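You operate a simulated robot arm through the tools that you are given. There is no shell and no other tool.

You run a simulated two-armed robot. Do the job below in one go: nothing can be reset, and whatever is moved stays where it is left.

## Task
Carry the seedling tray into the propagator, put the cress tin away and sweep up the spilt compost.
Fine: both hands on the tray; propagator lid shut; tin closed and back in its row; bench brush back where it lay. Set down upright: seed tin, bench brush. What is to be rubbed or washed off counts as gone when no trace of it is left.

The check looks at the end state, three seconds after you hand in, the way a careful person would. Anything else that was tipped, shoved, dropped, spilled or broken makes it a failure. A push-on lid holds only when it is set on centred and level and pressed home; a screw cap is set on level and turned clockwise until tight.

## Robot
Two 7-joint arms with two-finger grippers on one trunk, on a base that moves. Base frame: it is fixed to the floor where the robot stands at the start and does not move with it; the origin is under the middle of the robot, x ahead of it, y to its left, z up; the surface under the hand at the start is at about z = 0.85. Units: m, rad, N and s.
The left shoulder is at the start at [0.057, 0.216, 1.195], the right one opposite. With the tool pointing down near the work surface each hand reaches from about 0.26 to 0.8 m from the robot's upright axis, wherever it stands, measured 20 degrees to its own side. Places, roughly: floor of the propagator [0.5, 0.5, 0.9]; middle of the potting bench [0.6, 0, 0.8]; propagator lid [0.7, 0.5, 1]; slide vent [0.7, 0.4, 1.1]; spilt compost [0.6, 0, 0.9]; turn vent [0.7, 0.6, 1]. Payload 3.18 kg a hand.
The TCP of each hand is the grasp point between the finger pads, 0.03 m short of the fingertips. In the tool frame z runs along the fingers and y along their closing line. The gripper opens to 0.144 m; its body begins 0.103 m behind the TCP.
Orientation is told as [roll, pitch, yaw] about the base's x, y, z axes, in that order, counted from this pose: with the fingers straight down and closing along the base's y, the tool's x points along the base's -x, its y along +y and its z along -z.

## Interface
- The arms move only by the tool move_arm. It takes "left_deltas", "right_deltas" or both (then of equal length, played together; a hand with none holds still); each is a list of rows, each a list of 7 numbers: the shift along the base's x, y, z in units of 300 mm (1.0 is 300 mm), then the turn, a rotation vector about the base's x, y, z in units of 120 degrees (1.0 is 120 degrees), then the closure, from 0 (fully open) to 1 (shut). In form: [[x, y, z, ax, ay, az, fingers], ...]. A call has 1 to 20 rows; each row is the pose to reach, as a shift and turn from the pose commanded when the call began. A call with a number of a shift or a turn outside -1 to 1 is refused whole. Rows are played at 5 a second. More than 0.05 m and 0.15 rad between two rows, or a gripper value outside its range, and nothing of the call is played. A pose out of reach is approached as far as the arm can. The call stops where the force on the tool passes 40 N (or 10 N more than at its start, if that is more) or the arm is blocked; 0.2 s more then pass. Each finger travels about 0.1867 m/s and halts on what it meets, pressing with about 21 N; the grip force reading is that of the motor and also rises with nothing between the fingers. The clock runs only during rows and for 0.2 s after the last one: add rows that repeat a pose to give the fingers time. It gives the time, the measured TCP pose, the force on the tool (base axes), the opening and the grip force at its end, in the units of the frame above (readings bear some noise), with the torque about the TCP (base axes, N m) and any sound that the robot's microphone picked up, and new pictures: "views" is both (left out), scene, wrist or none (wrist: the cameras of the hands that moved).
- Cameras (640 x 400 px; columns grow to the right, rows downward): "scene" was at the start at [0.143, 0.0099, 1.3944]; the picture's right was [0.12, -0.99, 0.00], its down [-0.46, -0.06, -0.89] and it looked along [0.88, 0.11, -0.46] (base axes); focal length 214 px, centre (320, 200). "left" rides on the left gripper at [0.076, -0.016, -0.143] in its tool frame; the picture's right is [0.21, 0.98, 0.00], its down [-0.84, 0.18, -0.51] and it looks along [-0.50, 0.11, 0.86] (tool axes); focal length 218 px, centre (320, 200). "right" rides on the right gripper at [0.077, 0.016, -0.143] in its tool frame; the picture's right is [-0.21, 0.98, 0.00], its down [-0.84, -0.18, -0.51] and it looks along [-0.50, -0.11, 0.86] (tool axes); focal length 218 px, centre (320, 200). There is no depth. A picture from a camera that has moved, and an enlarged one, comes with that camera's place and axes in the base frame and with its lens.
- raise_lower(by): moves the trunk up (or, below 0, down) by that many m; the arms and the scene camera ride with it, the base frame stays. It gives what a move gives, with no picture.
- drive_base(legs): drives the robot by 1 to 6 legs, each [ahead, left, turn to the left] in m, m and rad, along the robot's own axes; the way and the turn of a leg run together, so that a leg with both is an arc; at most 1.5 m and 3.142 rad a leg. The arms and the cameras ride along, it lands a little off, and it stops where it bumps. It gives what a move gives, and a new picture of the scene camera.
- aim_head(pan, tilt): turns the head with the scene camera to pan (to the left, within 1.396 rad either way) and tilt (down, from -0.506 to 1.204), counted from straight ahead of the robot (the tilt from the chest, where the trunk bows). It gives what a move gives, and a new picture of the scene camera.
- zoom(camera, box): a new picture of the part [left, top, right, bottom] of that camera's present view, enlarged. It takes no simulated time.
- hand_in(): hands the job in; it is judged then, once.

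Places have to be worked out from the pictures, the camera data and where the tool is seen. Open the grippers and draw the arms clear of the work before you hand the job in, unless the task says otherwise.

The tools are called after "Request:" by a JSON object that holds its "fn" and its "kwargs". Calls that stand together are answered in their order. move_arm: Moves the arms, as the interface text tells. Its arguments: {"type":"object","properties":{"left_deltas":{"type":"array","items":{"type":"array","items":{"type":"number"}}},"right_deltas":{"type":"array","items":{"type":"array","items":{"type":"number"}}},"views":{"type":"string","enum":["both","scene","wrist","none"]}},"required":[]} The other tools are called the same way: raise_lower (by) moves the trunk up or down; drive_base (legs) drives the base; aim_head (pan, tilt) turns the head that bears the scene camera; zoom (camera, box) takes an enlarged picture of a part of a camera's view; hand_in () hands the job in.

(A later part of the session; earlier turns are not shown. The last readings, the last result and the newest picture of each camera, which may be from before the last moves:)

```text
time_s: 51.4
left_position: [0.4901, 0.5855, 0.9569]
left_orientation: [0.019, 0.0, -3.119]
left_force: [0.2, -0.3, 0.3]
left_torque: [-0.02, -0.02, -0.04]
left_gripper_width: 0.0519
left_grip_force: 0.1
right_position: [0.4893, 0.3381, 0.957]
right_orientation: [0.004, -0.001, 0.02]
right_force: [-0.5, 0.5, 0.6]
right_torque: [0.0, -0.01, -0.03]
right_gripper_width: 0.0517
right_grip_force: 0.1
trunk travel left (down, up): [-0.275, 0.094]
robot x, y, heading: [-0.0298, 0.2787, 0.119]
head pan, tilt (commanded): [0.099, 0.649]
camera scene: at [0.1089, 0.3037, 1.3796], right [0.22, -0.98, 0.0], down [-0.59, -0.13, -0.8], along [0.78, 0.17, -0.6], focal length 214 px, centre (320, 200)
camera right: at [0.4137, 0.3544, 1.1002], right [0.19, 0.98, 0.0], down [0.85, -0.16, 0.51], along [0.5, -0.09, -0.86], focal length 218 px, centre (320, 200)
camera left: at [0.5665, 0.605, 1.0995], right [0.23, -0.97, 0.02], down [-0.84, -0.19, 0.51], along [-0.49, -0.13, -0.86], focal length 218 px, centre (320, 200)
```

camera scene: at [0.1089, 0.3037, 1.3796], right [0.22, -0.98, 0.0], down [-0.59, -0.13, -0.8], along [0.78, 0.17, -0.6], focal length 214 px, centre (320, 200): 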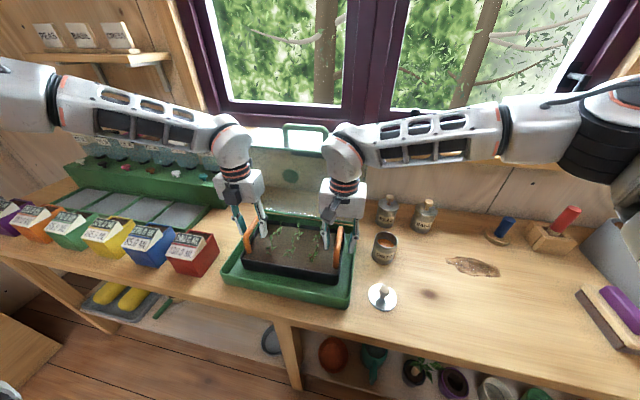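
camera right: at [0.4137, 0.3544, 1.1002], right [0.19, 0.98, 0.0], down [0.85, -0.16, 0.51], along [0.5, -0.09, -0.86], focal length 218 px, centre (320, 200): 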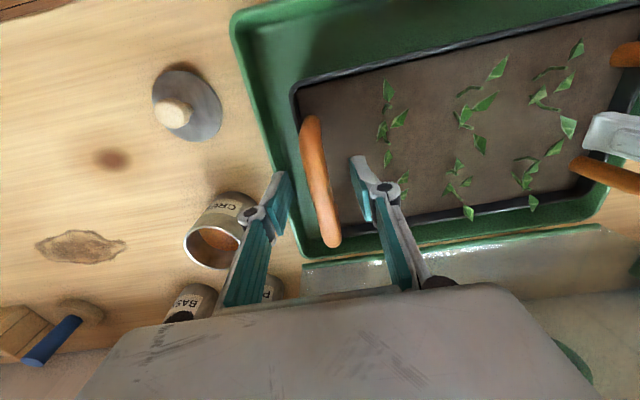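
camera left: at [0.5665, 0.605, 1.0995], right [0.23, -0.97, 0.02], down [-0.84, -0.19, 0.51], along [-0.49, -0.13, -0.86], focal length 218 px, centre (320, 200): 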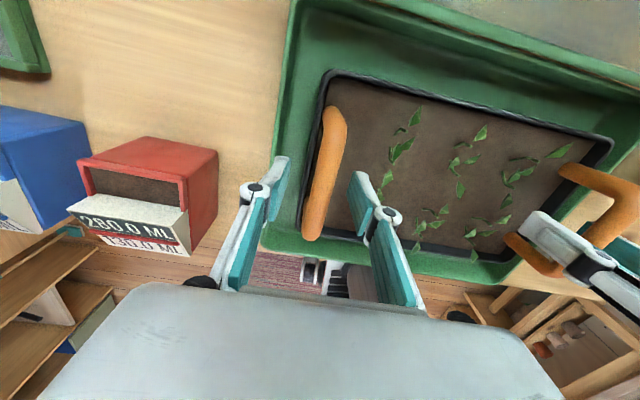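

Both grippers are open and free of the bars, and the tray stands in the propagator. I'll raise both hands straight up and then back a little, away from the lid.

Request:
{"fn": "move_arm", "kwargs": {"left_deltas": [[0, 0, 0.08, 0, 0, 0, 0.64], [0, 0, 0.16, 0, 0, 0, 0.64], [0, 0, 0.26, 0, 0, 0, 0.64], [-0.08, 0, 0.38, 0, 0, 0, 0.64], [-0.16, 0, 0.5, 0, 0, 0, 0.64], [-0.16, 0, 0.63, 0, 0, 0, 0.64]], "right_deltas": [[0, 0, 0.08, 0, 0, 0, 0.64], [0, 0, 0.16, 0, 0, 0, 0.64], [0, 0, 0.26, 0, 0, 0, 0.64], [-0.08, 0, 0.38, 0, 0, 0, 0.64], [-0.16, 0, 0.5, 0, 0, 0, 0.64], [-0.16, 0, 0.63, 0, 0, 0, 0.64]], "views": "both"}}

```text
time_s: 52.8
left_position: [0.4427, 0.5831, 1.1459]
left_orientation: [0.02, -0.001, -3.12]
left_force: [-0.4, 0.9, -0.5]
left_torque: [0.0, -0.04, 0.0]
left_gripper_width: 0.0518
left_grip_force: 0.1
right_position: [0.4415, 0.3384, 1.1461]
right_orientation: [0.004, 0.0, 0.019]
right_force: [-0.2, 0.5, 0.9]
right_torque: [0.01, -0.01, -0.01]
right_gripper_width: 0.0519
right_grip_force: 0.1
trunk travel left (down, up): [-0.275, 0.094]
robot x, y, heading: [-0.0286, 0.2789, 0.114]
head pan, tilt (commanded): [0.099, 0.649]
camera scene: at [0.1083, 0.3036, 1.3796], right [0.22, -0.98, 0.0], down [-0.59, -0.13, -0.8], along [0.78, 0.17, -0.6], focal length 214 px, centre (320, 200)
camera right: at [0.3653, 0.3542, 1.2891], right [0.19, 0.98, 0.0], down [0.85, -0.17, 0.51], along [0.5, -0.09, -0.86], focal length 218 px, centre (320, 200)
camera left: at [0.5184, 0.6035, 1.2877], right [0.23, -0.97, 0.02], down [-0.84, -0.19, 0.51], along [-0.49, -0.13, -0.86], focal length 218 px, centre (320, 200)
```

scene: 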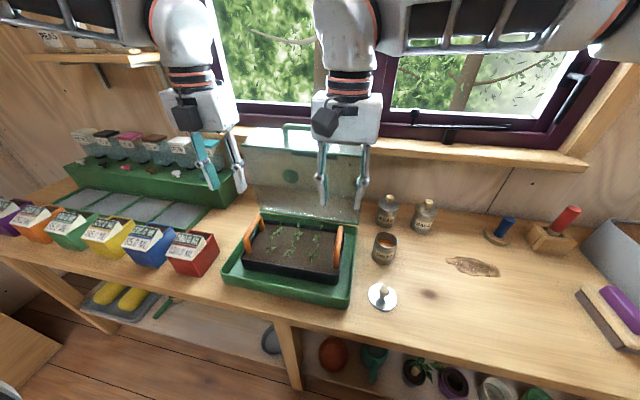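
right: 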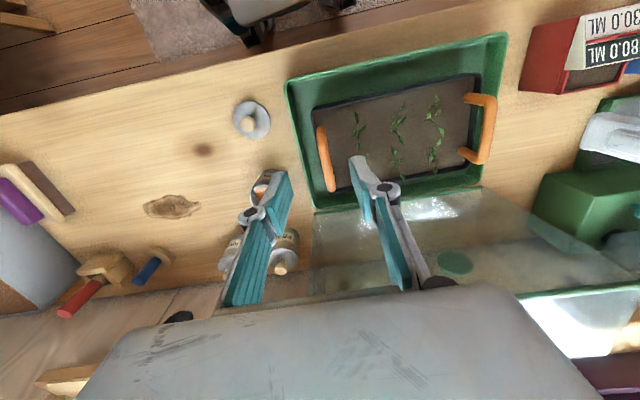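
left: 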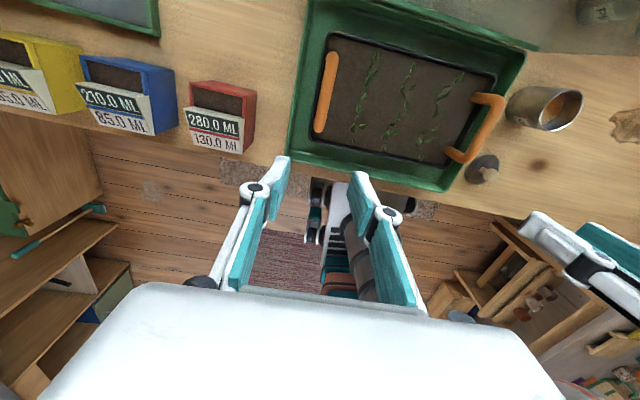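

The tray is in place. Next is the lid: I want the left hand to take the lid's handle with the hand tilted 45° forward, so I'll first square the robot up and drive it back and to the right to give the left arm room.

Request:
{"fn": "drive_base", "kwargs": {"legs": [[-0.12, 0, -0.114], [-0.05, -0.17, 0]]}}

Request:
{"fn": "aim_head", "kwargs": {"pan": 0.45, "tilt": 0.4}}

```text
time_s: 55.7
left_position: [0.3079, 0.3462, 1.1461]
left_orientation: [0.02, -0.002, 3.048]
left_force: [0.5, -1.4, 0.4]
left_torque: [0.03, 0.0, 0.02]
left_gripper_width: 0.0516
left_grip_force: 0.1
right_position: [0.2779, 0.105, 1.1467]
right_orientation: [0.004, 0.0, -0.097]
right_force: [-0.1, -0.4, -0.3]
right_torque: [0.0, 0.0, -0.02]
right_gripper_width: 0.0521
right_grip_force: 0.1
trunk travel left (down, up): [-0.275, 0.094]
robot x, y, heading: [-0.1948, 0.1017, -0.0]
head pan, tilt (commanded): [0.099, 0.649]
camera scene: at [-0.0567, 0.1091, 1.3796], right [0.1, -0.99, 0.0], down [-0.6, -0.06, -0.8], along [0.79, 0.08, -0.6], focal length 214 px, centre (320, 200)
```

scene: 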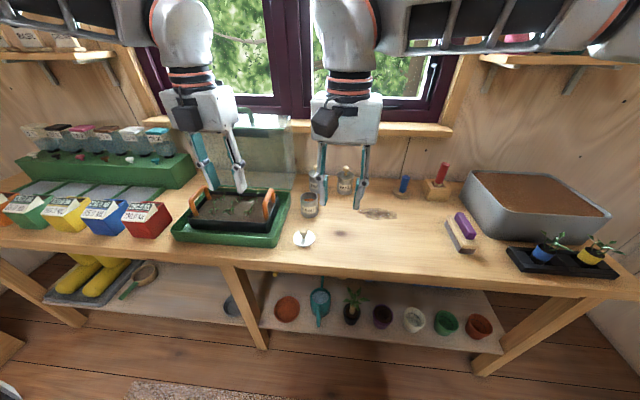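

```text
time_s: 56.6
left_position: [0.3092, 0.3481, 1.1453]
left_orientation: [0.02, 0.002, 3.046]
left_force: [0.4, -0.3, 0.1]
left_torque: [-0.02, -0.02, 0.0]
left_gripper_width: 0.0518
left_grip_force: 0.1
right_position: [0.2788, 0.1049, 1.1463]
right_orientation: [0.003, 0.0, -0.097]
right_force: [0.0, 0.3, -0.1]
right_torque: [-0.02, -0.01, 0.01]
right_gripper_width: 0.052
right_grip_force: 0.1
trunk travel left (down, up): [-0.275, 0.094]
robot x, y, heading: [-0.1948, 0.1055, 0.001]
head pan, tilt (commanded): [0.45, 0.4]
camera scene: at [-0.0596, 0.1411, 1.402], right [0.44, -0.9, 0.0], down [-0.35, -0.17, -0.92], along [0.83, 0.4, -0.39], focal length 214 px, centre (320, 200)
```

scene: 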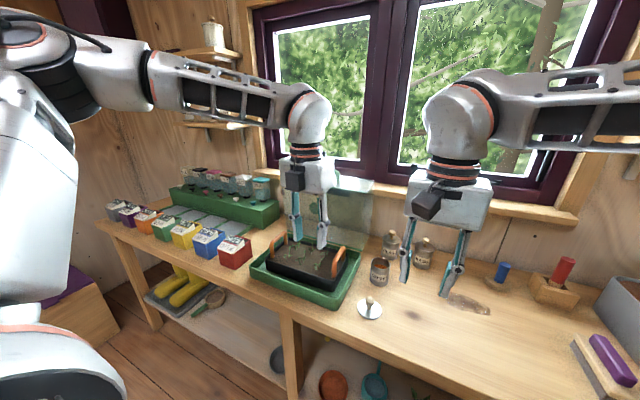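

The robot stands at [-0.195, 0.10] with its heading at 0. I'll turn the left hand to yaw -1.57 while raising it and moving it towards the lid's handle line (y ≈ 0.46).

Request:
{"fn": "move_arm", "kwargs": {"left_deltas": [[0.03, 0.03, 0.04, 0, 0, 0.066, 0.64], [0.06, 0.06, 0.08, 0, 0, 0.133, 0.64], [0.09, 0.09, 0.12, 0, 0, 0.199, 0.64], [0.12, 0.12, 0.16, 0, 0, 0.265, 0.64], [0.15, 0.15, 0.2, 0, 0, 0.332, 0.64], [0.18, 0.18, 0.24, 0, 0, 0.398, 0.64], [0.21, 0.21, 0.28, 0, 0, 0.464, 0.64], [0.24, 0.24, 0.32, 0, 0, 0.53, 0.64], [0.27, 0.27, 0.36, 0, 0, 0.597, 0.64], [0.3, 0.3, 0.4, 0, 0, 0.663, 0.64], [0.33, 0.33, 0.43, 0, 0, 0.73, 0.64], [0.37, 0.373, 0.45, 0, 0, 0.796, 0.64]], "views": "both"}}

```text
time_s: 59.2
left_position: [0.4152, 0.4628, 1.2771]
left_orientation: [0.021, -0.004, -1.568]
left_force: [-0.1, 0.0, 0.4]
left_torque: [-0.01, 0.01, 0.03]
left_gripper_width: 0.052
left_grip_force: 0.1
left hand out of reach, approached as far as the arm can: row 12
right_position: [0.2786, 0.1059, 1.1459]
right_orientation: [0.001, 0.001, -0.097]
right_force: [0.6, 0.2, -0.1]
right_torque: [-0.03, 0.02, 0.05]
right_gripper_width: 0.0517
right_grip_force: 0.0
trunk travel left (down, up): [-0.275, 0.094]
robot x, y, heading: [-0.1939, 0.1013, -0.003]
head pan, tilt (commanded): [0.45, 0.4]
camera scene: at [-0.0596, 0.1419, 1.402], right [0.44, -0.9, 0.0], down [-0.35, -0.17, -0.92], along [0.83, 0.4, -0.39], focal length 214 px, centre (320, 200)
camera left: at [0.3966, 0.5395, 1.4186], right [0.98, 0.21, 0.02], down [0.17, -0.84, 0.51], along [0.13, -0.5, -0.86], focal length 218 px, centre (320, 200)
```

scene: 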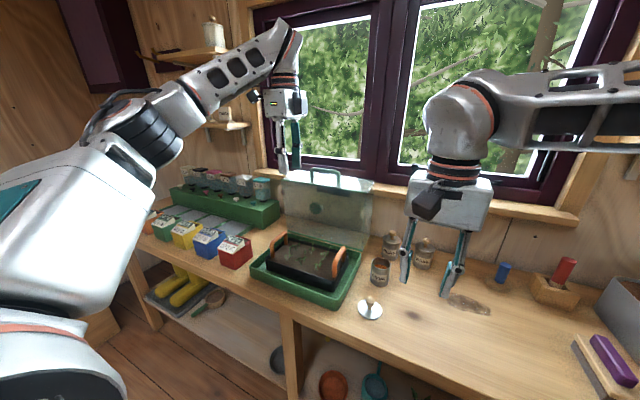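
left: 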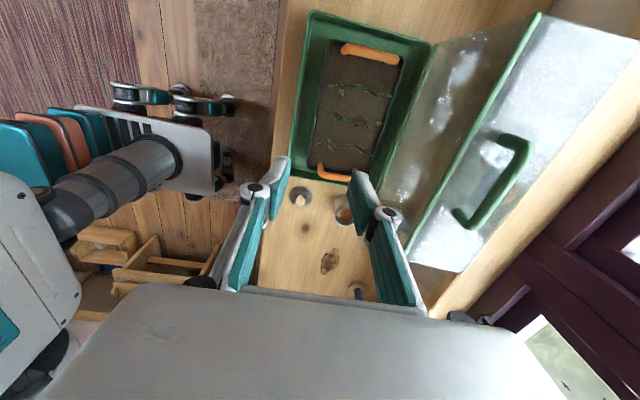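

The left wrist view now shows the lid's handle and its stand-off well. I'll zoom in on the handle in both cameras to place it.

Request:
{"fn": "zoom", "kwargs": {"camera": "left", "box": [380, 90, 620, 290]}}

Request:
{"fn": "zoom", "kwargs": {"camera": "scene", "box": [250, 140, 400, 300]}}

```text
2.00 times, centred on (500, 190) of left
camera zoom: at [0.3966, 0.5395, 1.4186], right [0.98, 0.21, 0.02], down [0.17, -0.84, 0.51], along [0.13, -0.5, -0.86], focal length 436 px, centre (-40, 220)
```

zoom: 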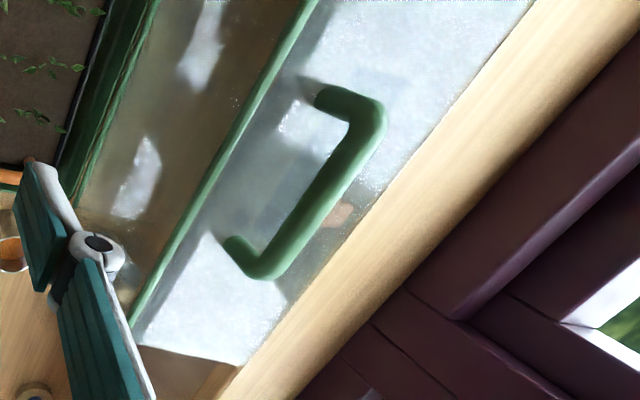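

```text
2.50 times, centred on (325, 220) of scene
camera zoom: at [-0.0596, 0.1419, 1.402], right [0.44, -0.9, 0.0], down [-0.35, -0.17, -0.92], along [0.83, 0.4, -0.39], focal length 536 px, centre (308, 150)
```

zoom: 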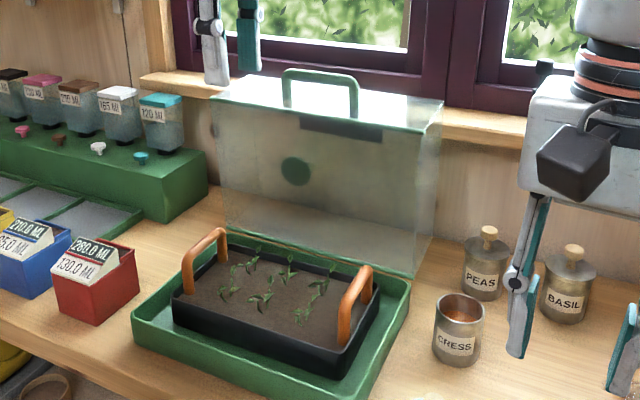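

The handle bar runs from about [0.641, 0.409, 1.189] to [0.650, 0.515, 1.182] with about 3.3 cm of stand-off. The left hand is at the end of its reach here, so I'll raise the trunk and drive 0.145 m ahead to bring the handle within range.

Request:
{"fn": "raise_lower", "kwargs": {"by": 0.06}}

Request:
{"fn": "drive_base", "kwargs": {"legs": [[0.145, 0, 0]]}}

```text
time_s: 60.2
left_position: [0.407, 0.4625, 1.3501]
left_orientation: [0.042, -0.001, -1.57]
left_force: [0.4, -0.3, 0.2]
left_torque: [-0.01, 0.01, 0.03]
left_gripper_width: 0.0517
left_grip_force: 0.0
right_position: [0.2789, 0.1043, 1.2039]
right_orientation: [0.001, 0.0, -0.099]
right_force: [-0.3, 1.0, 0.8]
right_torque: [0.03, 0.0, -0.01]
right_gripper_width: 0.0521
right_grip_force: 0.1
trunk travel left (down, up): [-0.335, 0.034]
robot x, y, heading: [-0.1963, 0.1023, 0.001]
head pan, tilt (commanded): [0.45, 0.4]
```

```text
time_s: 61.5
left_position: [0.5526, 0.4637, 1.3501]
left_orientation: [0.041, -0.001, -1.568]
left_force: [-0.1, 0.9, 0.0]
left_torque: [0.01, 0.0, 0.01]
left_gripper_width: 0.0517
left_grip_force: 0.0
right_position: [0.4242, 0.1077, 1.2059]
right_orientation: [0.003, 0.001, -0.096]
right_force: [0.4, -0.1, -0.2]
right_torque: [-0.02, 0.04, 0.01]
right_gripper_width: 0.0521
right_grip_force: 0.0
trunk travel left (down, up): [-0.335, 0.034]
robot x, y, heading: [-0.0522, 0.1044, 0.004]
head pan, tilt (commanded): [0.45, 0.4]
camera scene: at [0.0752, 0.1417, 1.4632], right [0.44, -0.9, 0.0], down [-0.35, -0.17, -0.92], along [0.83, 0.4, -0.39], focal length 214 px, centre (320, 200)
```

scene: 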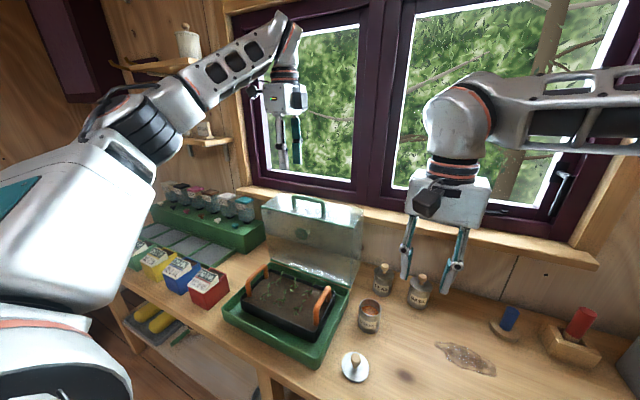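

With the trunk raised, the left hand hangs at [0.553, 0.464, 1.350]. I'll bring it above the handle bar with a slight forward tilt and check the alignment in the wrist camera.

Request:
{"fn": "move_arm", "kwargs": {"left_deltas": [[0.07, 0, -0.07, 0, -0.015, 0, 0.64], [0.13, 0, -0.14, 0, -0.03, 0, 0.64], [0.195, -0.003, -0.22, 0, -0.046, 0, 0.64], [0.258, -0.006, -0.29, 0, -0.062, 0, 0.64]], "views": "both"}}

```text
time_s: 62.5
left_position: [0.6293, 0.463, 1.2614]
left_orientation: [0.172, -0.004, -1.569]
left_force: [0.7, 0.4, -0.6]
left_torque: [0.01, 0.01, -0.02]
left_gripper_width: 0.0514
left_grip_force: 0.0
right_position: [0.4246, 0.1065, 1.2044]
right_orientation: [0.002, 0.0, -0.096]
right_force: [-0.6, 0.5, -0.3]
right_torque: [-0.02, 0.05, -0.03]
right_gripper_width: 0.0518
right_grip_force: 0.0
trunk travel left (down, up): [-0.335, 0.034]
robot x, y, heading: [-0.0523, 0.1018, 0.001]
head pan, tilt (commanded): [0.45, 0.4]
camera scene: at [0.0756, 0.1421, 1.4631], right [0.44, -0.9, 0.0], down [-0.35, -0.17, -0.92], along [0.83, 0.4, -0.39], focal length 214 px, centre (320, 200)
camera left: at [0.5886, 0.539, 1.3986], right [0.96, 0.21, 0.17], down [0.09, -0.84, 0.53], along [0.25, -0.5, -0.83], focal length 218 px, centre (320, 200)
```

scene: 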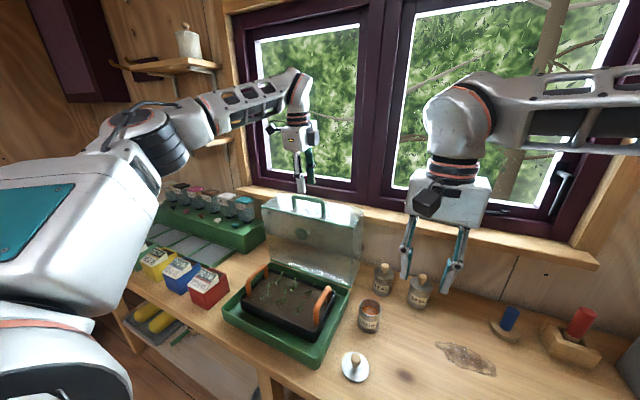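
left: 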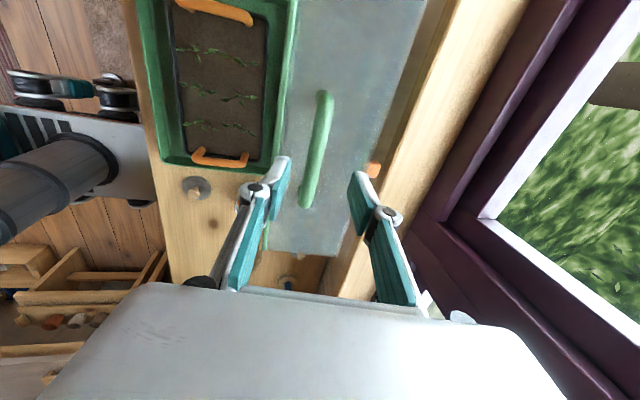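

The bar lies nearly on the hand's axis in the wrist view, about 6 mm towards the robot. I'll zoom the scene view to confirm its height.

Request:
{"fn": "zoom", "kwargs": {"camera": "scene", "box": [250, 150, 380, 290]}}

Request:
{"fn": "zoom", "kwargs": {"camera": "left", "box": [230, 70, 410, 230]}}

```text
2.86 times, centred on (315, 220) of scene
camera zoom: at [0.0756, 0.1421, 1.4631], right [0.44, -0.9, 0.0], down [-0.35, -0.17, -0.92], along [0.83, 0.4, -0.39], focal length 613 px, centre (334, 143)
```

zoom: 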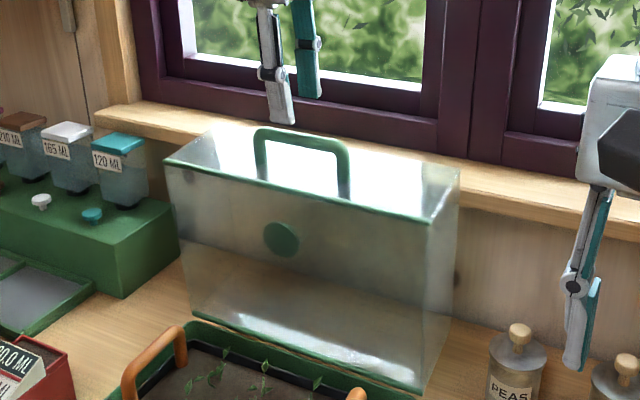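

```text
2.50 times, centred on (320, 150) of left
camera zoom: at [0.5886, 0.539, 1.3986], right [0.96, 0.21, 0.17], down [0.09, -0.84, 0.53], along [0.25, -0.5, -0.83], focal length 546 px, centre (320, 325)
```

zoom: 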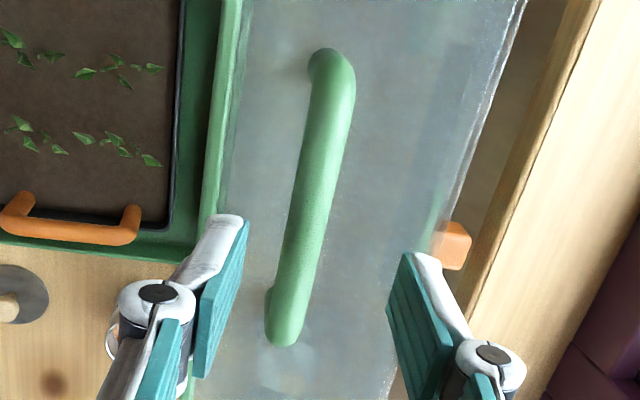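

The bar is at about x = 0.637, z = 1.19, y = 0.40–0.515, with roughly 4–5 cm of stand-off. I'll lower the fingers around it.

Request:
{"fn": "move_arm", "kwargs": {"left_deltas": [[0.005, -0.005, -0.06, 0, 0, 0, 0.64], [0.01, -0.008, -0.12, 0, 0, 0, 0.64], [0.016, -0.01, -0.17, 0, 0, 0, 0.64], [0.019, -0.01, -0.205, 0, 0, 0, 0.64]], "views": "both"}}

Request:
{"fn": "zoom", "kwargs": {"camera": "left", "box": [230, 70, 410, 230]}}

Request:
{"fn": "zoom", "kwargs": {"camera": "scene", "box": [250, 150, 380, 290]}}

```text
time_s: 63.5
left_position: [0.635, 0.459, 1.2033]
left_orientation: [0.171, 0.0, -1.566]
left_force: [-0.7, 0.3, 0.1]
left_torque: [-0.01, -0.03, -0.01]
left_gripper_width: 0.052
left_grip_force: 0.0
right_position: [0.4246, 0.1066, 1.2052]
right_orientation: [0.004, 0.001, -0.098]
right_force: [-0.1, 0.6, 0.1]
right_torque: [-0.05, 0.03, 0.0]
right_gripper_width: 0.0517
right_grip_force: 0.1
trunk travel left (down, up): [-0.335, 0.034]
robot x, y, heading: [-0.05, 0.1024, 0.002]
head pan, tilt (commanded): [0.45, 0.4]
camera scene: at [0.0745, 0.1418, 1.4632], right [0.44, -0.9, 0.0], down [-0.35, -0.17, -0.92], along [0.83, 0.4, -0.39], focal length 214 px, centre (320, 200)
camera left: at [0.5945, 0.5351, 1.339], right [0.96, 0.21, 0.17], down [0.09, -0.84, 0.53], along [0.25, -0.5, -0.83], focal length 218 px, centre (320, 200)
```

scene: 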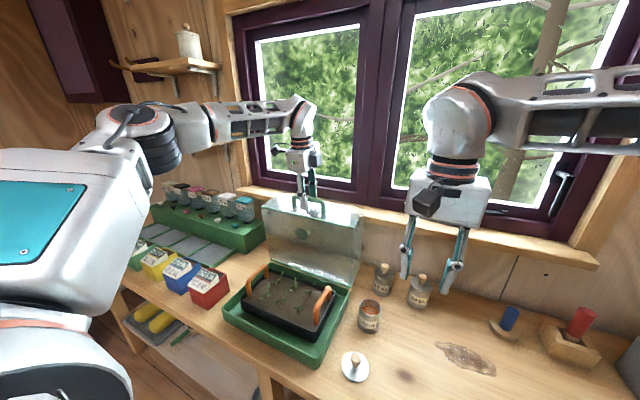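
left: 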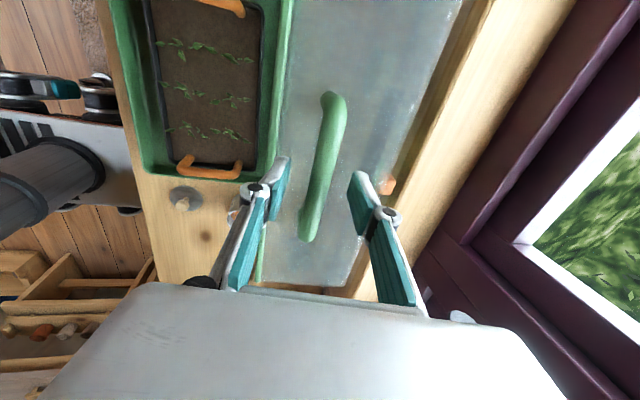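

```text
2.50 times, centred on (320, 150) of left
camera zoom: at [0.5945, 0.5351, 1.339], right [0.96, 0.21, 0.17], down [0.09, -0.84, 0.53], along [0.25, -0.5, -0.83], focal length 546 px, centre (320, 325)
```

zoom: 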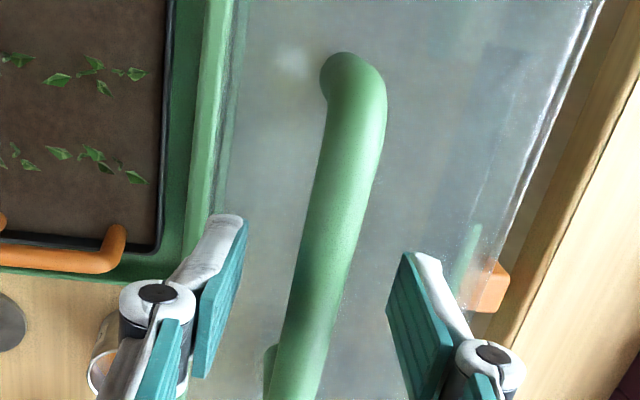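

```text
2.86 times, centred on (315, 220) of scene
camera zoom: at [0.0745, 0.1418, 1.4632], right [0.44, -0.9, 0.0], down [-0.35, -0.17, -0.92], along [0.83, 0.4, -0.39], focal length 613 px, centre (334, 143)
```

zoom: 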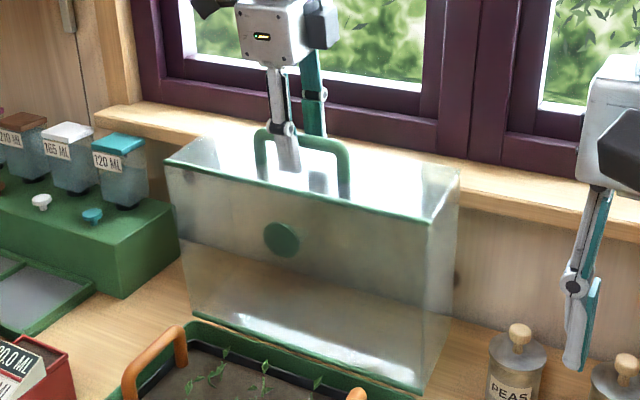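

The bar sits centred between the fingers. I'll close to a loose cage of about 3 cm and pull the handle the first few degrees along its arc about the hinge to see how the lid moves.

Request:
{"fn": "move_arm", "kwargs": {"left_deltas": [[0, 0, 0, 0, 0, 0, 0.79], [0, 0, 0, 0, 0, 0, 0.79], [-0.0507, 0, -0.0033, 0, -0.01125, 0, 0.79], [-0.1013, 0, -0.0093, 0, -0.0225, 0, 0.79], [-0.1517, 0, -0.0183, 0, -0.03375, 0, 0.79]], "views": "both"}}

Request:
{"fn": "zoom", "kwargs": {"camera": "scene", "box": [250, 150, 380, 290]}}

```text
time_s: 64.7
left_position: [0.5887, 0.4585, 1.1961]
left_orientation: [0.245, -0.004, -1.566]
left_force: [2.1, -0.3, 2.4]
left_torque: [-0.01, -0.05, 0.01]
left_gripper_width: 0.0323
left_grip_force: 1.9
right_position: [0.4238, 0.1071, 1.2052]
right_orientation: [0.003, 0.0, -0.097]
right_force: [-0.3, -0.2, 0.1]
right_torque: [0.02, -0.04, -0.02]
right_gripper_width: 0.0516
right_grip_force: 0.0
trunk travel left (down, up): [-0.335, 0.034]
robot x, y, heading: [-0.0514, 0.1054, 0.002]
head pan, tilt (commanded): [0.45, 0.4]
camera scene: at [0.0739, 0.1416, 1.4633], right [0.44, -0.9, 0.0], down [-0.35, -0.17, -0.92], along [0.83, 0.4, -0.39], focal length 214 px, centre (320, 200)
camera left: at [0.5386, 0.5355, 1.3299], right [0.95, 0.21, 0.24], down [0.06, -0.84, 0.54], along [0.31, -0.5, -0.81], focal length 218 px, centre (320, 200)
```

scene: 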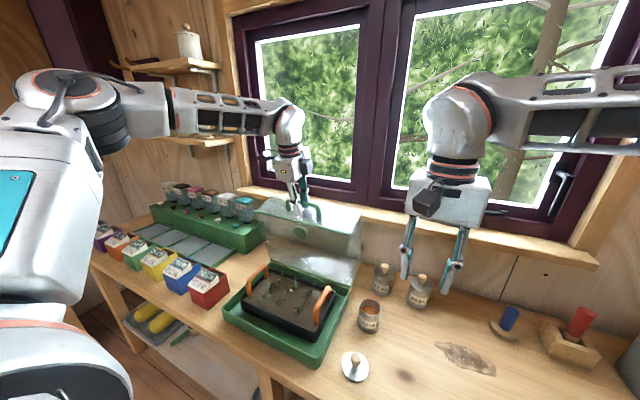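
left: 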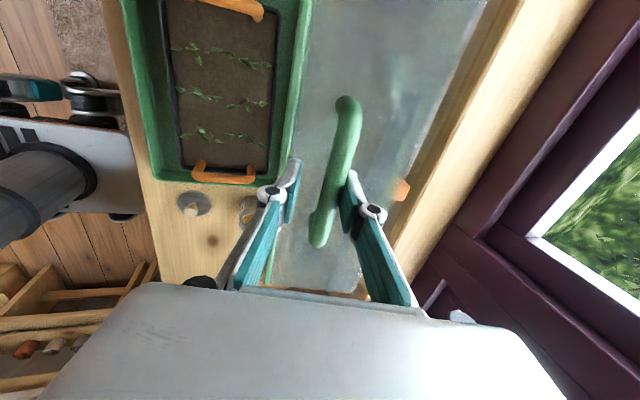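

```text
2.86 times, centred on (315, 220) of scene
camera zoom: at [0.0739, 0.1416, 1.4633], right [0.44, -0.9, 0.0], down [-0.35, -0.17, -0.92], along [0.83, 0.4, -0.39], focal length 613 px, centre (334, 143)
```

zoom: 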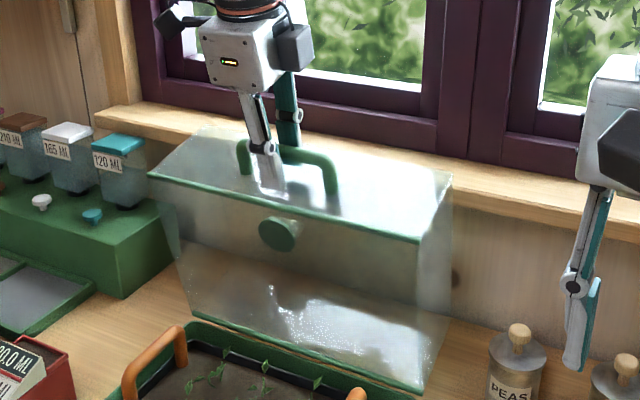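

The lid follows the hand smoothly with only about 2 N. I'll carry on along the arc to about 45°.

Request:
{"fn": "move_arm", "kwargs": {"left_deltas": [[-0.0507, 0, -0.0063, 0, -0.01125, 0, 0.79], [-0.1013, 0, -0.0153, 0, -0.0225, 0, 0.79], [-0.1513, 0, -0.027, 0, -0.03375, 0, 0.79], [-0.2007, 0, -0.0413, 0, -0.045, 0, 0.79], [-0.2493, 0, -0.0583, 0, -0.05625, 0, 0.79], [-0.297, 0, -0.0777, 0, -0.0675, 0, 0.79], [-0.3437, 0, -0.099, 0, -0.07875, 0, 0.79], [-0.389, 0, -0.1233, 0, -0.09, 0, 0.79], [-0.4327, 0, -0.15, 0, -0.10125, 0, 0.79], [-0.4753, 0, -0.1787, 0, -0.1125, 0, 0.79], [-0.5163, 0, -0.2097, 0, -0.12375, 0, 0.79], [-0.556, 0, -0.2427, 0, -0.135, 0, 0.79]], "views": "both"}}

Request:
{"fn": "zoom", "kwargs": {"camera": "scene", "box": [200, 150, 400, 350]}}

```text
time_s: 67.3
left_position: [0.4219, 0.4595, 1.1225]
left_orientation: [0.526, -0.002, -1.567]
left_force: [0.2, 0.8, 0.4]
left_torque: [-0.03, -0.04, -0.03]
left_gripper_width: 0.0311
left_grip_force: 0.3
right_position: [0.4233, 0.1076, 1.2055]
right_orientation: [0.001, 0.0, -0.097]
right_force: [0.0, -0.1, -0.4]
right_torque: [0.0, 0.0, 0.0]
right_gripper_width: 0.0515
right_grip_force: 0.0
trunk travel left (down, up): [-0.335, 0.034]
robot x, y, heading: [-0.051, 0.1037, 0.001]
head pan, tilt (commanded): [0.45, 0.4]
camera scene: at [0.0742, 0.1422, 1.4632], right [0.44, -0.9, 0.0], down [-0.35, -0.17, -0.92], along [0.83, 0.4, -0.39], focal length 214 px, centre (320, 200)
camera left: at [0.3358, 0.5356, 1.2366], right [0.84, 0.21, 0.49], down [-0.1, -0.84, 0.53], along [0.53, -0.5, -0.69], focal length 218 px, centre (320, 200)
```

scene: 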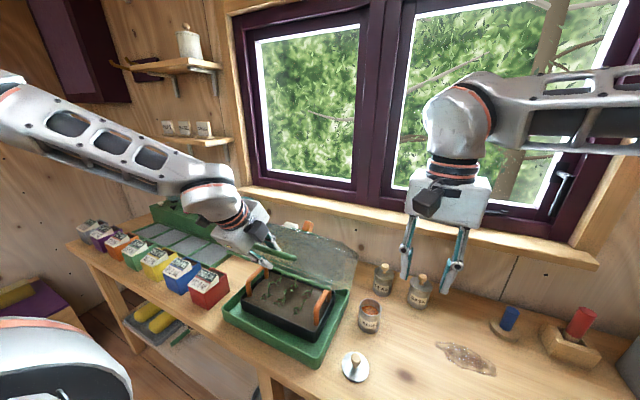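
left: 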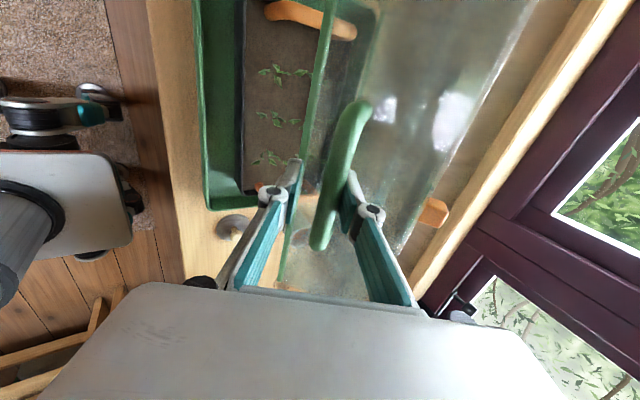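

```text
2.00 times, centred on (300, 250) of scene
camera zoom: at [0.0742, 0.1422, 1.4632], right [0.44, -0.9, 0.0], down [-0.35, -0.17, -0.92], along [0.83, 0.4, -0.39], focal length 429 px, centre (360, 100)
```

zoom: 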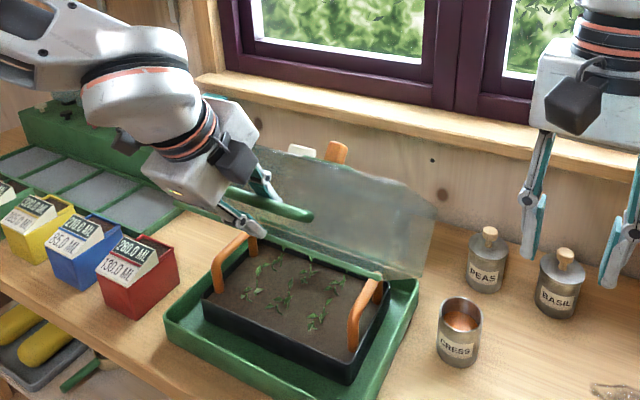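

The lid is at about 45° and the bar is still well inside the cage. I'll continue the arc to about 75°.

Request:
{"fn": "move_arm", "kwargs": {"left_deltas": [[-0.0377, 0, -0.035, 0, -0.01125, 0, 0.79], [-0.0733, 0, -0.0717, 0, -0.0225, 0, 0.79], [-0.107, 0, -0.1103, 0, -0.03375, 0, 0.79], [-0.1387, 0, -0.151, 0, -0.045, 0, 0.79], [-0.1683, 0, -0.193, 0, -0.05625, 0, 0.79], [-0.196, 0, -0.2363, 0, -0.0675, 0, 0.79], [-0.2207, 0, -0.2813, 0, -0.07875, 0, 0.79], [-0.2437, 0, -0.3273, 0, -0.09, 0, 0.79], [-0.2637, 0, -0.3743, 0, -0.10125, 0, 0.79], [-0.2817, 0, -0.4227, 0, -0.1125, 0, 0.79]], "views": "both"}}

Request:
{"fn": "zoom", "kwargs": {"camera": "scene", "box": [200, 180, 400, 380]}}

```text
time_s: 68.4
left_position: [0.403, 0.4655, 1.0767]
left_orientation: [0.62, -0.005, -1.571]
left_force: [-24.3, 0.5, 12.8]
left_torque: [-0.65, 0.81, -1.08]
left_gripper_width: 0.0207
left_grip_force: 45.0
left hand out of reach, approached as far as the arm can: row 3, 4, 5
right_position: [0.421, 0.1061, 1.2068]
right_orientation: [0.004, -0.002, -0.094]
right_force: [-0.6, 0.9, -0.3]
right_torque: [-0.02, 0.01, -0.02]
right_gripper_width: 0.0519
right_grip_force: 0.1
trunk travel left (down, up): [-0.335, 0.034]
robot x, y, heading: [-0.0522, 0.0997, 0.004]
head pan, tilt (commanded): [0.45, 0.4]
stopped in row 5 (left hand): the force on the tool passed its limit at 57 N (the readings are from after the stop); the commanded pose is now the measured one
camera scene: at [0.0696, 0.1415, 1.4636], right [0.44, -0.9, 0.0], down [-0.35, -0.17, -0.92], along [0.83, 0.41, -0.39], focal length 214 px, centre (320, 200)
camera left: at [0.3066, 0.5423, 1.1819], right [0.8, 0.21, 0.57], down [-0.15, -0.84, 0.52], along [0.59, -0.5, -0.64], focal length 218 px, centre (320, 200)
```

scene: 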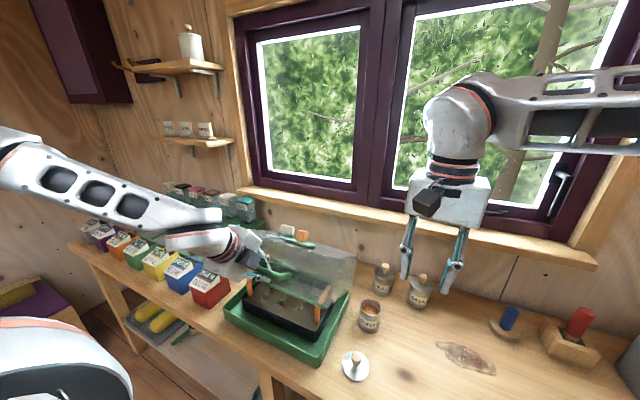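
left: 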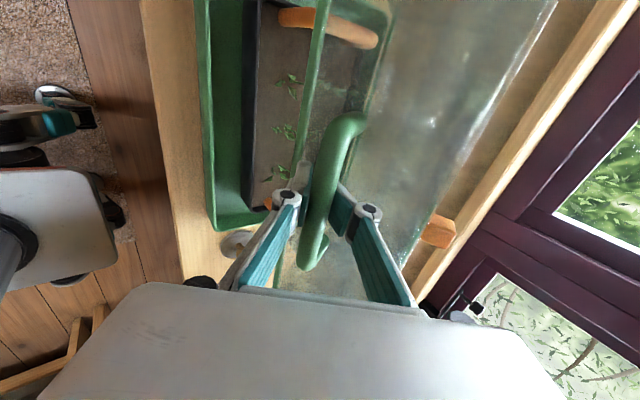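

```text
2.00 times, centred on (300, 280) of scene
camera zoom: at [0.0696, 0.1415, 1.4636], right [0.44, -0.9, 0.0], down [-0.35, -0.17, -0.92], along [0.83, 0.41, -0.39], focal length 429 px, centre (360, 40)
```

zoom: 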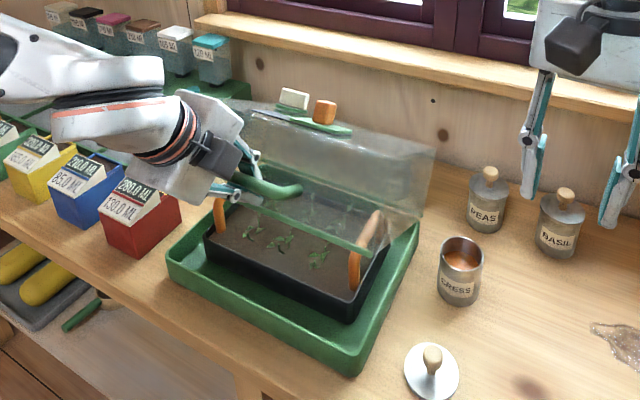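

The left arm ran into its reach limit near the body and the fingertips pressed on the lid's wall, so the call stopped with the lid at about 54°. I'll keep the arm still and let the base and trunk carry the handle down the rest of the arc in small steps, starting by driving back 2 cm.

Request:
{"fn": "drive_base", "kwargs": {"legs": [[-0.02, 0, 0]]}}

```text
time_s: 69.2
left_position: [0.3885, 0.4672, 1.0757]
left_orientation: [0.623, -0.004, -1.571]
left_force: [-2.3, -0.2, 1.6]
left_torque: [-0.03, 0.0, 0.02]
left_gripper_width: 0.0322
left_grip_force: 0.0
right_position: [0.4029, 0.1067, 1.2054]
right_orientation: [0.004, 0.001, -0.097]
right_force: [-0.1, 0.1, 0.1]
right_torque: [-0.04, -0.04, 0.01]
right_gripper_width: 0.052
right_grip_force: 0.0
trunk travel left (down, up): [-0.335, 0.034]
robot x, y, heading: [-0.0659, 0.1001, 0.003]
head pan, tilt (commanded): [0.45, 0.4]
camera scene: at [0.0534, 0.1418, 1.4632], right [0.44, -0.9, 0.0], down [-0.35, -0.17, -0.92], along [0.83, 0.4, -0.39], focal length 214 px, centre (320, 200)
```

scene: 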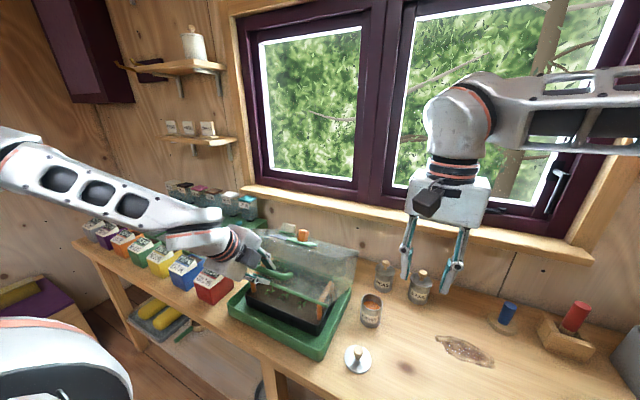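

The forces have dropped to about 2 N and the bar is back in the middle of the cage. I'll alternate small trunk and base steps down the arc.

Request:
{"fn": "raise_lower", "kwargs": {"by": -0.014}}

Request:
{"fn": "drive_base", "kwargs": {"legs": [[-0.02, 0, 0]]}}

Request:
{"fn": "raise_lower", "kwargs": {"by": -0.02}}

```text
time_s: 69.8
left_position: [0.3899, 0.467, 1.0604]
left_orientation: [0.614, -0.005, -1.572]
left_force: [-2.1, -1.1, 1.0]
left_torque: [-0.02, 0.03, 0.01]
left_gripper_width: 0.0359
left_grip_force: 0.1
right_position: [0.4039, 0.1064, 1.1909]
right_orientation: [0.004, 0.0, -0.095]
right_force: [0.2, 0.5, 0.6]
right_torque: [0.03, 0.02, 0.01]
right_gripper_width: 0.0516
right_grip_force: 0.0
trunk travel left (down, up): [-0.321, 0.048]
robot x, y, heading: [-0.0743, 0.1008, 0.005]
head pan, tilt (commanded): [0.45, 0.4]
```

```text
time_s: 70.6
left_position: [0.3693, 0.4669, 1.0607]
left_orientation: [0.616, -0.005, -1.571]
left_force: [-0.4, 0.1, 0.0]
left_torque: [-0.03, -0.03, -0.02]
left_gripper_width: 0.0303
left_grip_force: 0.1
right_position: [0.3837, 0.1063, 1.1925]
right_orientation: [0.003, 0.001, -0.097]
right_force: [-0.9, 0.0, -0.5]
right_torque: [0.06, -0.04, 0.01]
right_gripper_width: 0.0515
right_grip_force: 0.1
trunk travel left (down, up): [-0.321, 0.048]
robot x, y, heading: [-0.0916, 0.1021, 0.01]
head pan, tilt (commanded): [0.45, 0.4]
camera scene: at [0.0346, 0.1414, 1.4492], right [0.44, -0.9, 0.0], down [-0.35, -0.17, -0.92], along [0.83, 0.4, -0.39], focal length 214 px, centre (320, 200)
```

scene: 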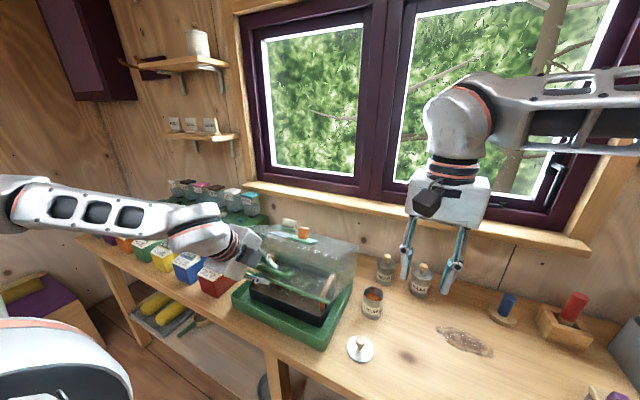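

```text
time_s: 71.3
left_position: [0.3706, 0.4677, 1.0405]
left_orientation: [0.611, -0.009, -1.571]
left_force: [-3.2, -0.2, -0.7]
left_torque: [0.01, 0.11, 0.04]
left_gripper_width: 0.0328
left_grip_force: 0.0
right_position: [0.3844, 0.1072, 1.171]
right_orientation: [0.002, -0.002, -0.096]
right_force: [0.5, 0.0, 0.4]
right_torque: [0.0, 0.01, 0.04]
right_gripper_width: 0.0516
right_grip_force: 0.0
trunk travel left (down, up): [-0.301, 0.068]
robot x, y, heading: [-0.0932, 0.1071, 0.006]
head pan, tilt (commanded): [0.45, 0.4]
```

Forces stay around 3 N and the lid follows. I'll continue with the next base and trunk steps.

Request:
{"fn": "drive_base", "kwargs": {"legs": [[-0.015, 0, 0]]}}

Request:
{"fn": "raise_lower", "kwargs": {"by": -0.03}}

Request:
{"fn": "drive_base", "kwargs": {"legs": [[-0.014, 0, 0]]}}

```text
time_s: 72.1
left_position: [0.3567, 0.4681, 1.0405]
left_orientation: [0.612, -0.008, -1.571]
left_force: [0.1, 0.7, 0.0]
left_torque: [0.01, -0.01, -0.02]
left_gripper_width: 0.0304
left_grip_force: 0.1
right_position: [0.3692, 0.1072, 1.1707]
right_orientation: [0.003, 0.001, -0.097]
right_force: [0.4, 0.4, -0.1]
right_torque: [0.01, 0.0, -0.01]
right_gripper_width: 0.0516
right_grip_force: 0.0
trunk travel left (down, up): [-0.301, 0.068]
robot x, y, heading: [-0.104, 0.1036, 0.0]
head pan, tilt (commanded): [0.45, 0.4]
camera scene: at [0.0232, 0.1414, 1.4288], right [0.44, -0.9, 0.0], down [-0.35, -0.17, -0.92], along [0.83, 0.4, -0.39], focal length 214 px, centre (320, 200)
```

scene: 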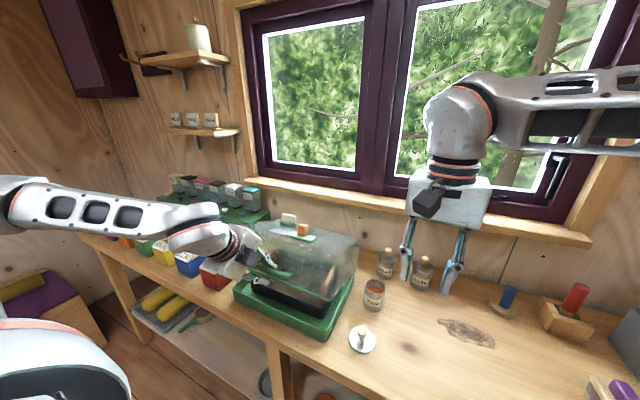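

```text
time_s: 72.8
left_position: [0.3589, 0.4672, 1.0045]
left_orientation: [0.595, -0.006, -1.571]
left_force: [-2.4, -0.1, -0.6]
left_torque: [0.04, 0.07, 0.0]
left_gripper_width: 0.0339
left_grip_force: 0.0
right_position: [0.3696, 0.1064, 1.1418]
right_orientation: [0.005, -0.001, -0.097]
right_force: [-1.0, 0.0, 0.2]
right_torque: [-0.01, -0.05, 0.02]
right_gripper_width: 0.0519
right_grip_force: 0.1
trunk travel left (down, up): [-0.271, 0.098]
robot x, y, heading: [-0.1052, 0.1022, 0.006]
head pan, tilt (commanded): [0.45, 0.4]
```

```text
time_s: 73.6
left_position: [0.3439, 0.4681, 1.0037]
left_orientation: [0.593, -0.007, -1.573]
left_force: [-1.1, -0.2, -0.7]
left_torque: [0.0, 0.04, 0.01]
left_gripper_width: 0.0304
left_grip_force: 0.1
right_position: [0.3556, 0.1053, 1.1413]
right_orientation: [0.004, 0.0, -0.097]
right_force: [-0.4, 0.9, -0.6]
right_torque: [-0.03, -0.03, -0.02]
right_gripper_width: 0.0515
right_grip_force: 0.2
trunk travel left (down, up): [-0.271, 0.098]
robot x, y, heading: [-0.1196, 0.1048, 0.006]
head pan, tilt (commanded): [0.45, 0.4]
camera scene: at [0.0177, 0.1415, 1.398], right [0.44, -0.9, 0.0], down [-0.35, -0.17, -0.92], along [0.83, 0.4, -0.39], focal length 214 px, centre (320, 200)
```

scene: 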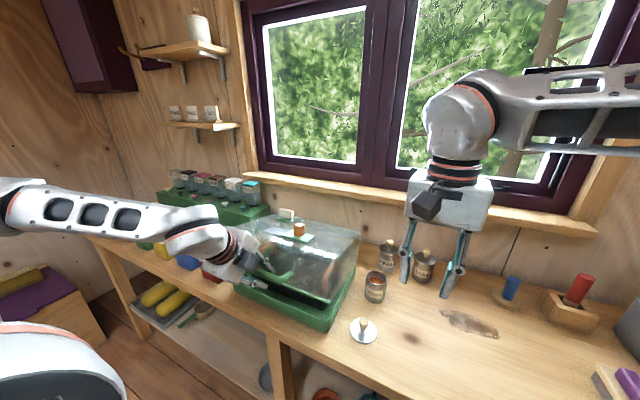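

The lid is nearly down (about 73°), with forces around 1 N. I'll go on with trunk steps and small base corrections.

Request:
{"fn": "raise_lower", "kwargs": {"by": -0.025}}

Request:
{"fn": "drive_base", "kwargs": {"legs": [[-0.008, 0, 0]]}}

Request:
{"fn": "raise_lower", "kwargs": {"by": -0.02}}

```text
time_s: 74.3
left_position: [0.3464, 0.4674, 0.97]
left_orientation: [0.568, -0.01, -1.572]
left_force: [-2.3, -0.6, -0.7]
left_torque: [-0.02, 0.06, 0.06]
left_gripper_width: 0.0336
left_grip_force: 0.1
right_position: [0.3549, 0.1065, 1.1174]
right_orientation: [0.003, 0.0, -0.096]
right_force: [-0.1, -0.6, -0.1]
right_torque: [-0.02, -0.03, 0.02]
right_gripper_width: 0.0519
right_grip_force: 0.0
trunk travel left (down, up): [-0.246, 0.123]
robot x, y, heading: [-0.1181, 0.1036, 0.004]
head pan, tilt (commanded): [0.45, 0.4]
```

```text
time_s: 75.0
left_position: [0.338, 0.4672, 0.9686]
left_orientation: [0.565, -0.008, -1.573]
left_force: [-2.6, 0.1, -0.9]
left_torque: [0.0, 0.05, 0.02]
left_gripper_width: 0.0314
left_grip_force: 0.1
right_position: [0.3477, 0.1058, 1.1156]
right_orientation: [0.003, 0.001, -0.096]
right_force: [-0.2, 0.2, -0.7]
right_torque: [0.03, -0.01, -0.03]
right_gripper_width: 0.0518
right_grip_force: 0.2
trunk travel left (down, up): [-0.246, 0.123]
robot x, y, heading: [-0.1265, 0.1006, 0.004]
head pan, tilt (commanded): [0.45, 0.4]
camera scene: at [0.0219, 0.1414, 1.3722], right [0.44, -0.9, 0.0], down [-0.35, -0.17, -0.92], along [0.83, 0.4, -0.39], focal length 214 px, centre (320, 200)
```

scene: 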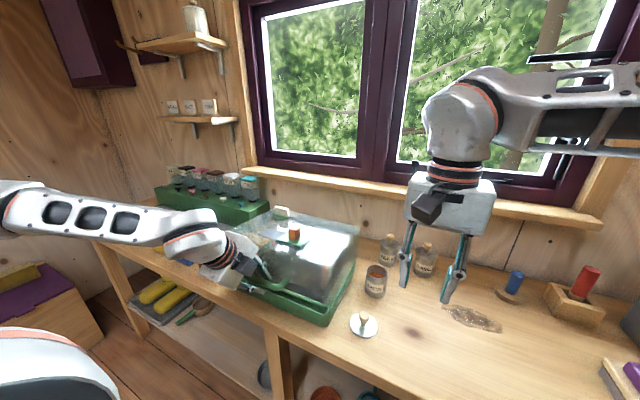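

```text
time_s: 75.7
left_position: [0.3392, 0.4686, 0.938]
left_orientation: [0.537, -0.008, -1.572]
left_force: [-2.8, 0.5, -0.4]
left_torque: [-0.03, 0.08, 0.05]
left_gripper_width: 0.0332
left_grip_force: 0.0
right_position: [0.3464, 0.1057, 1.0977]
right_orientation: [0.002, -0.002, -0.097]
right_force: [-1.0, 0.8, 0.7]
right_torque: [0.02, -0.03, -0.03]
right_gripper_width: 0.0519
right_grip_force: 0.0
trunk travel left (down, up): [-0.226, 0.143]
robot x, y, heading: [-0.1239, 0.1023, 0.001]
head pan, tilt (commanded): [0.45, 0.4]
```

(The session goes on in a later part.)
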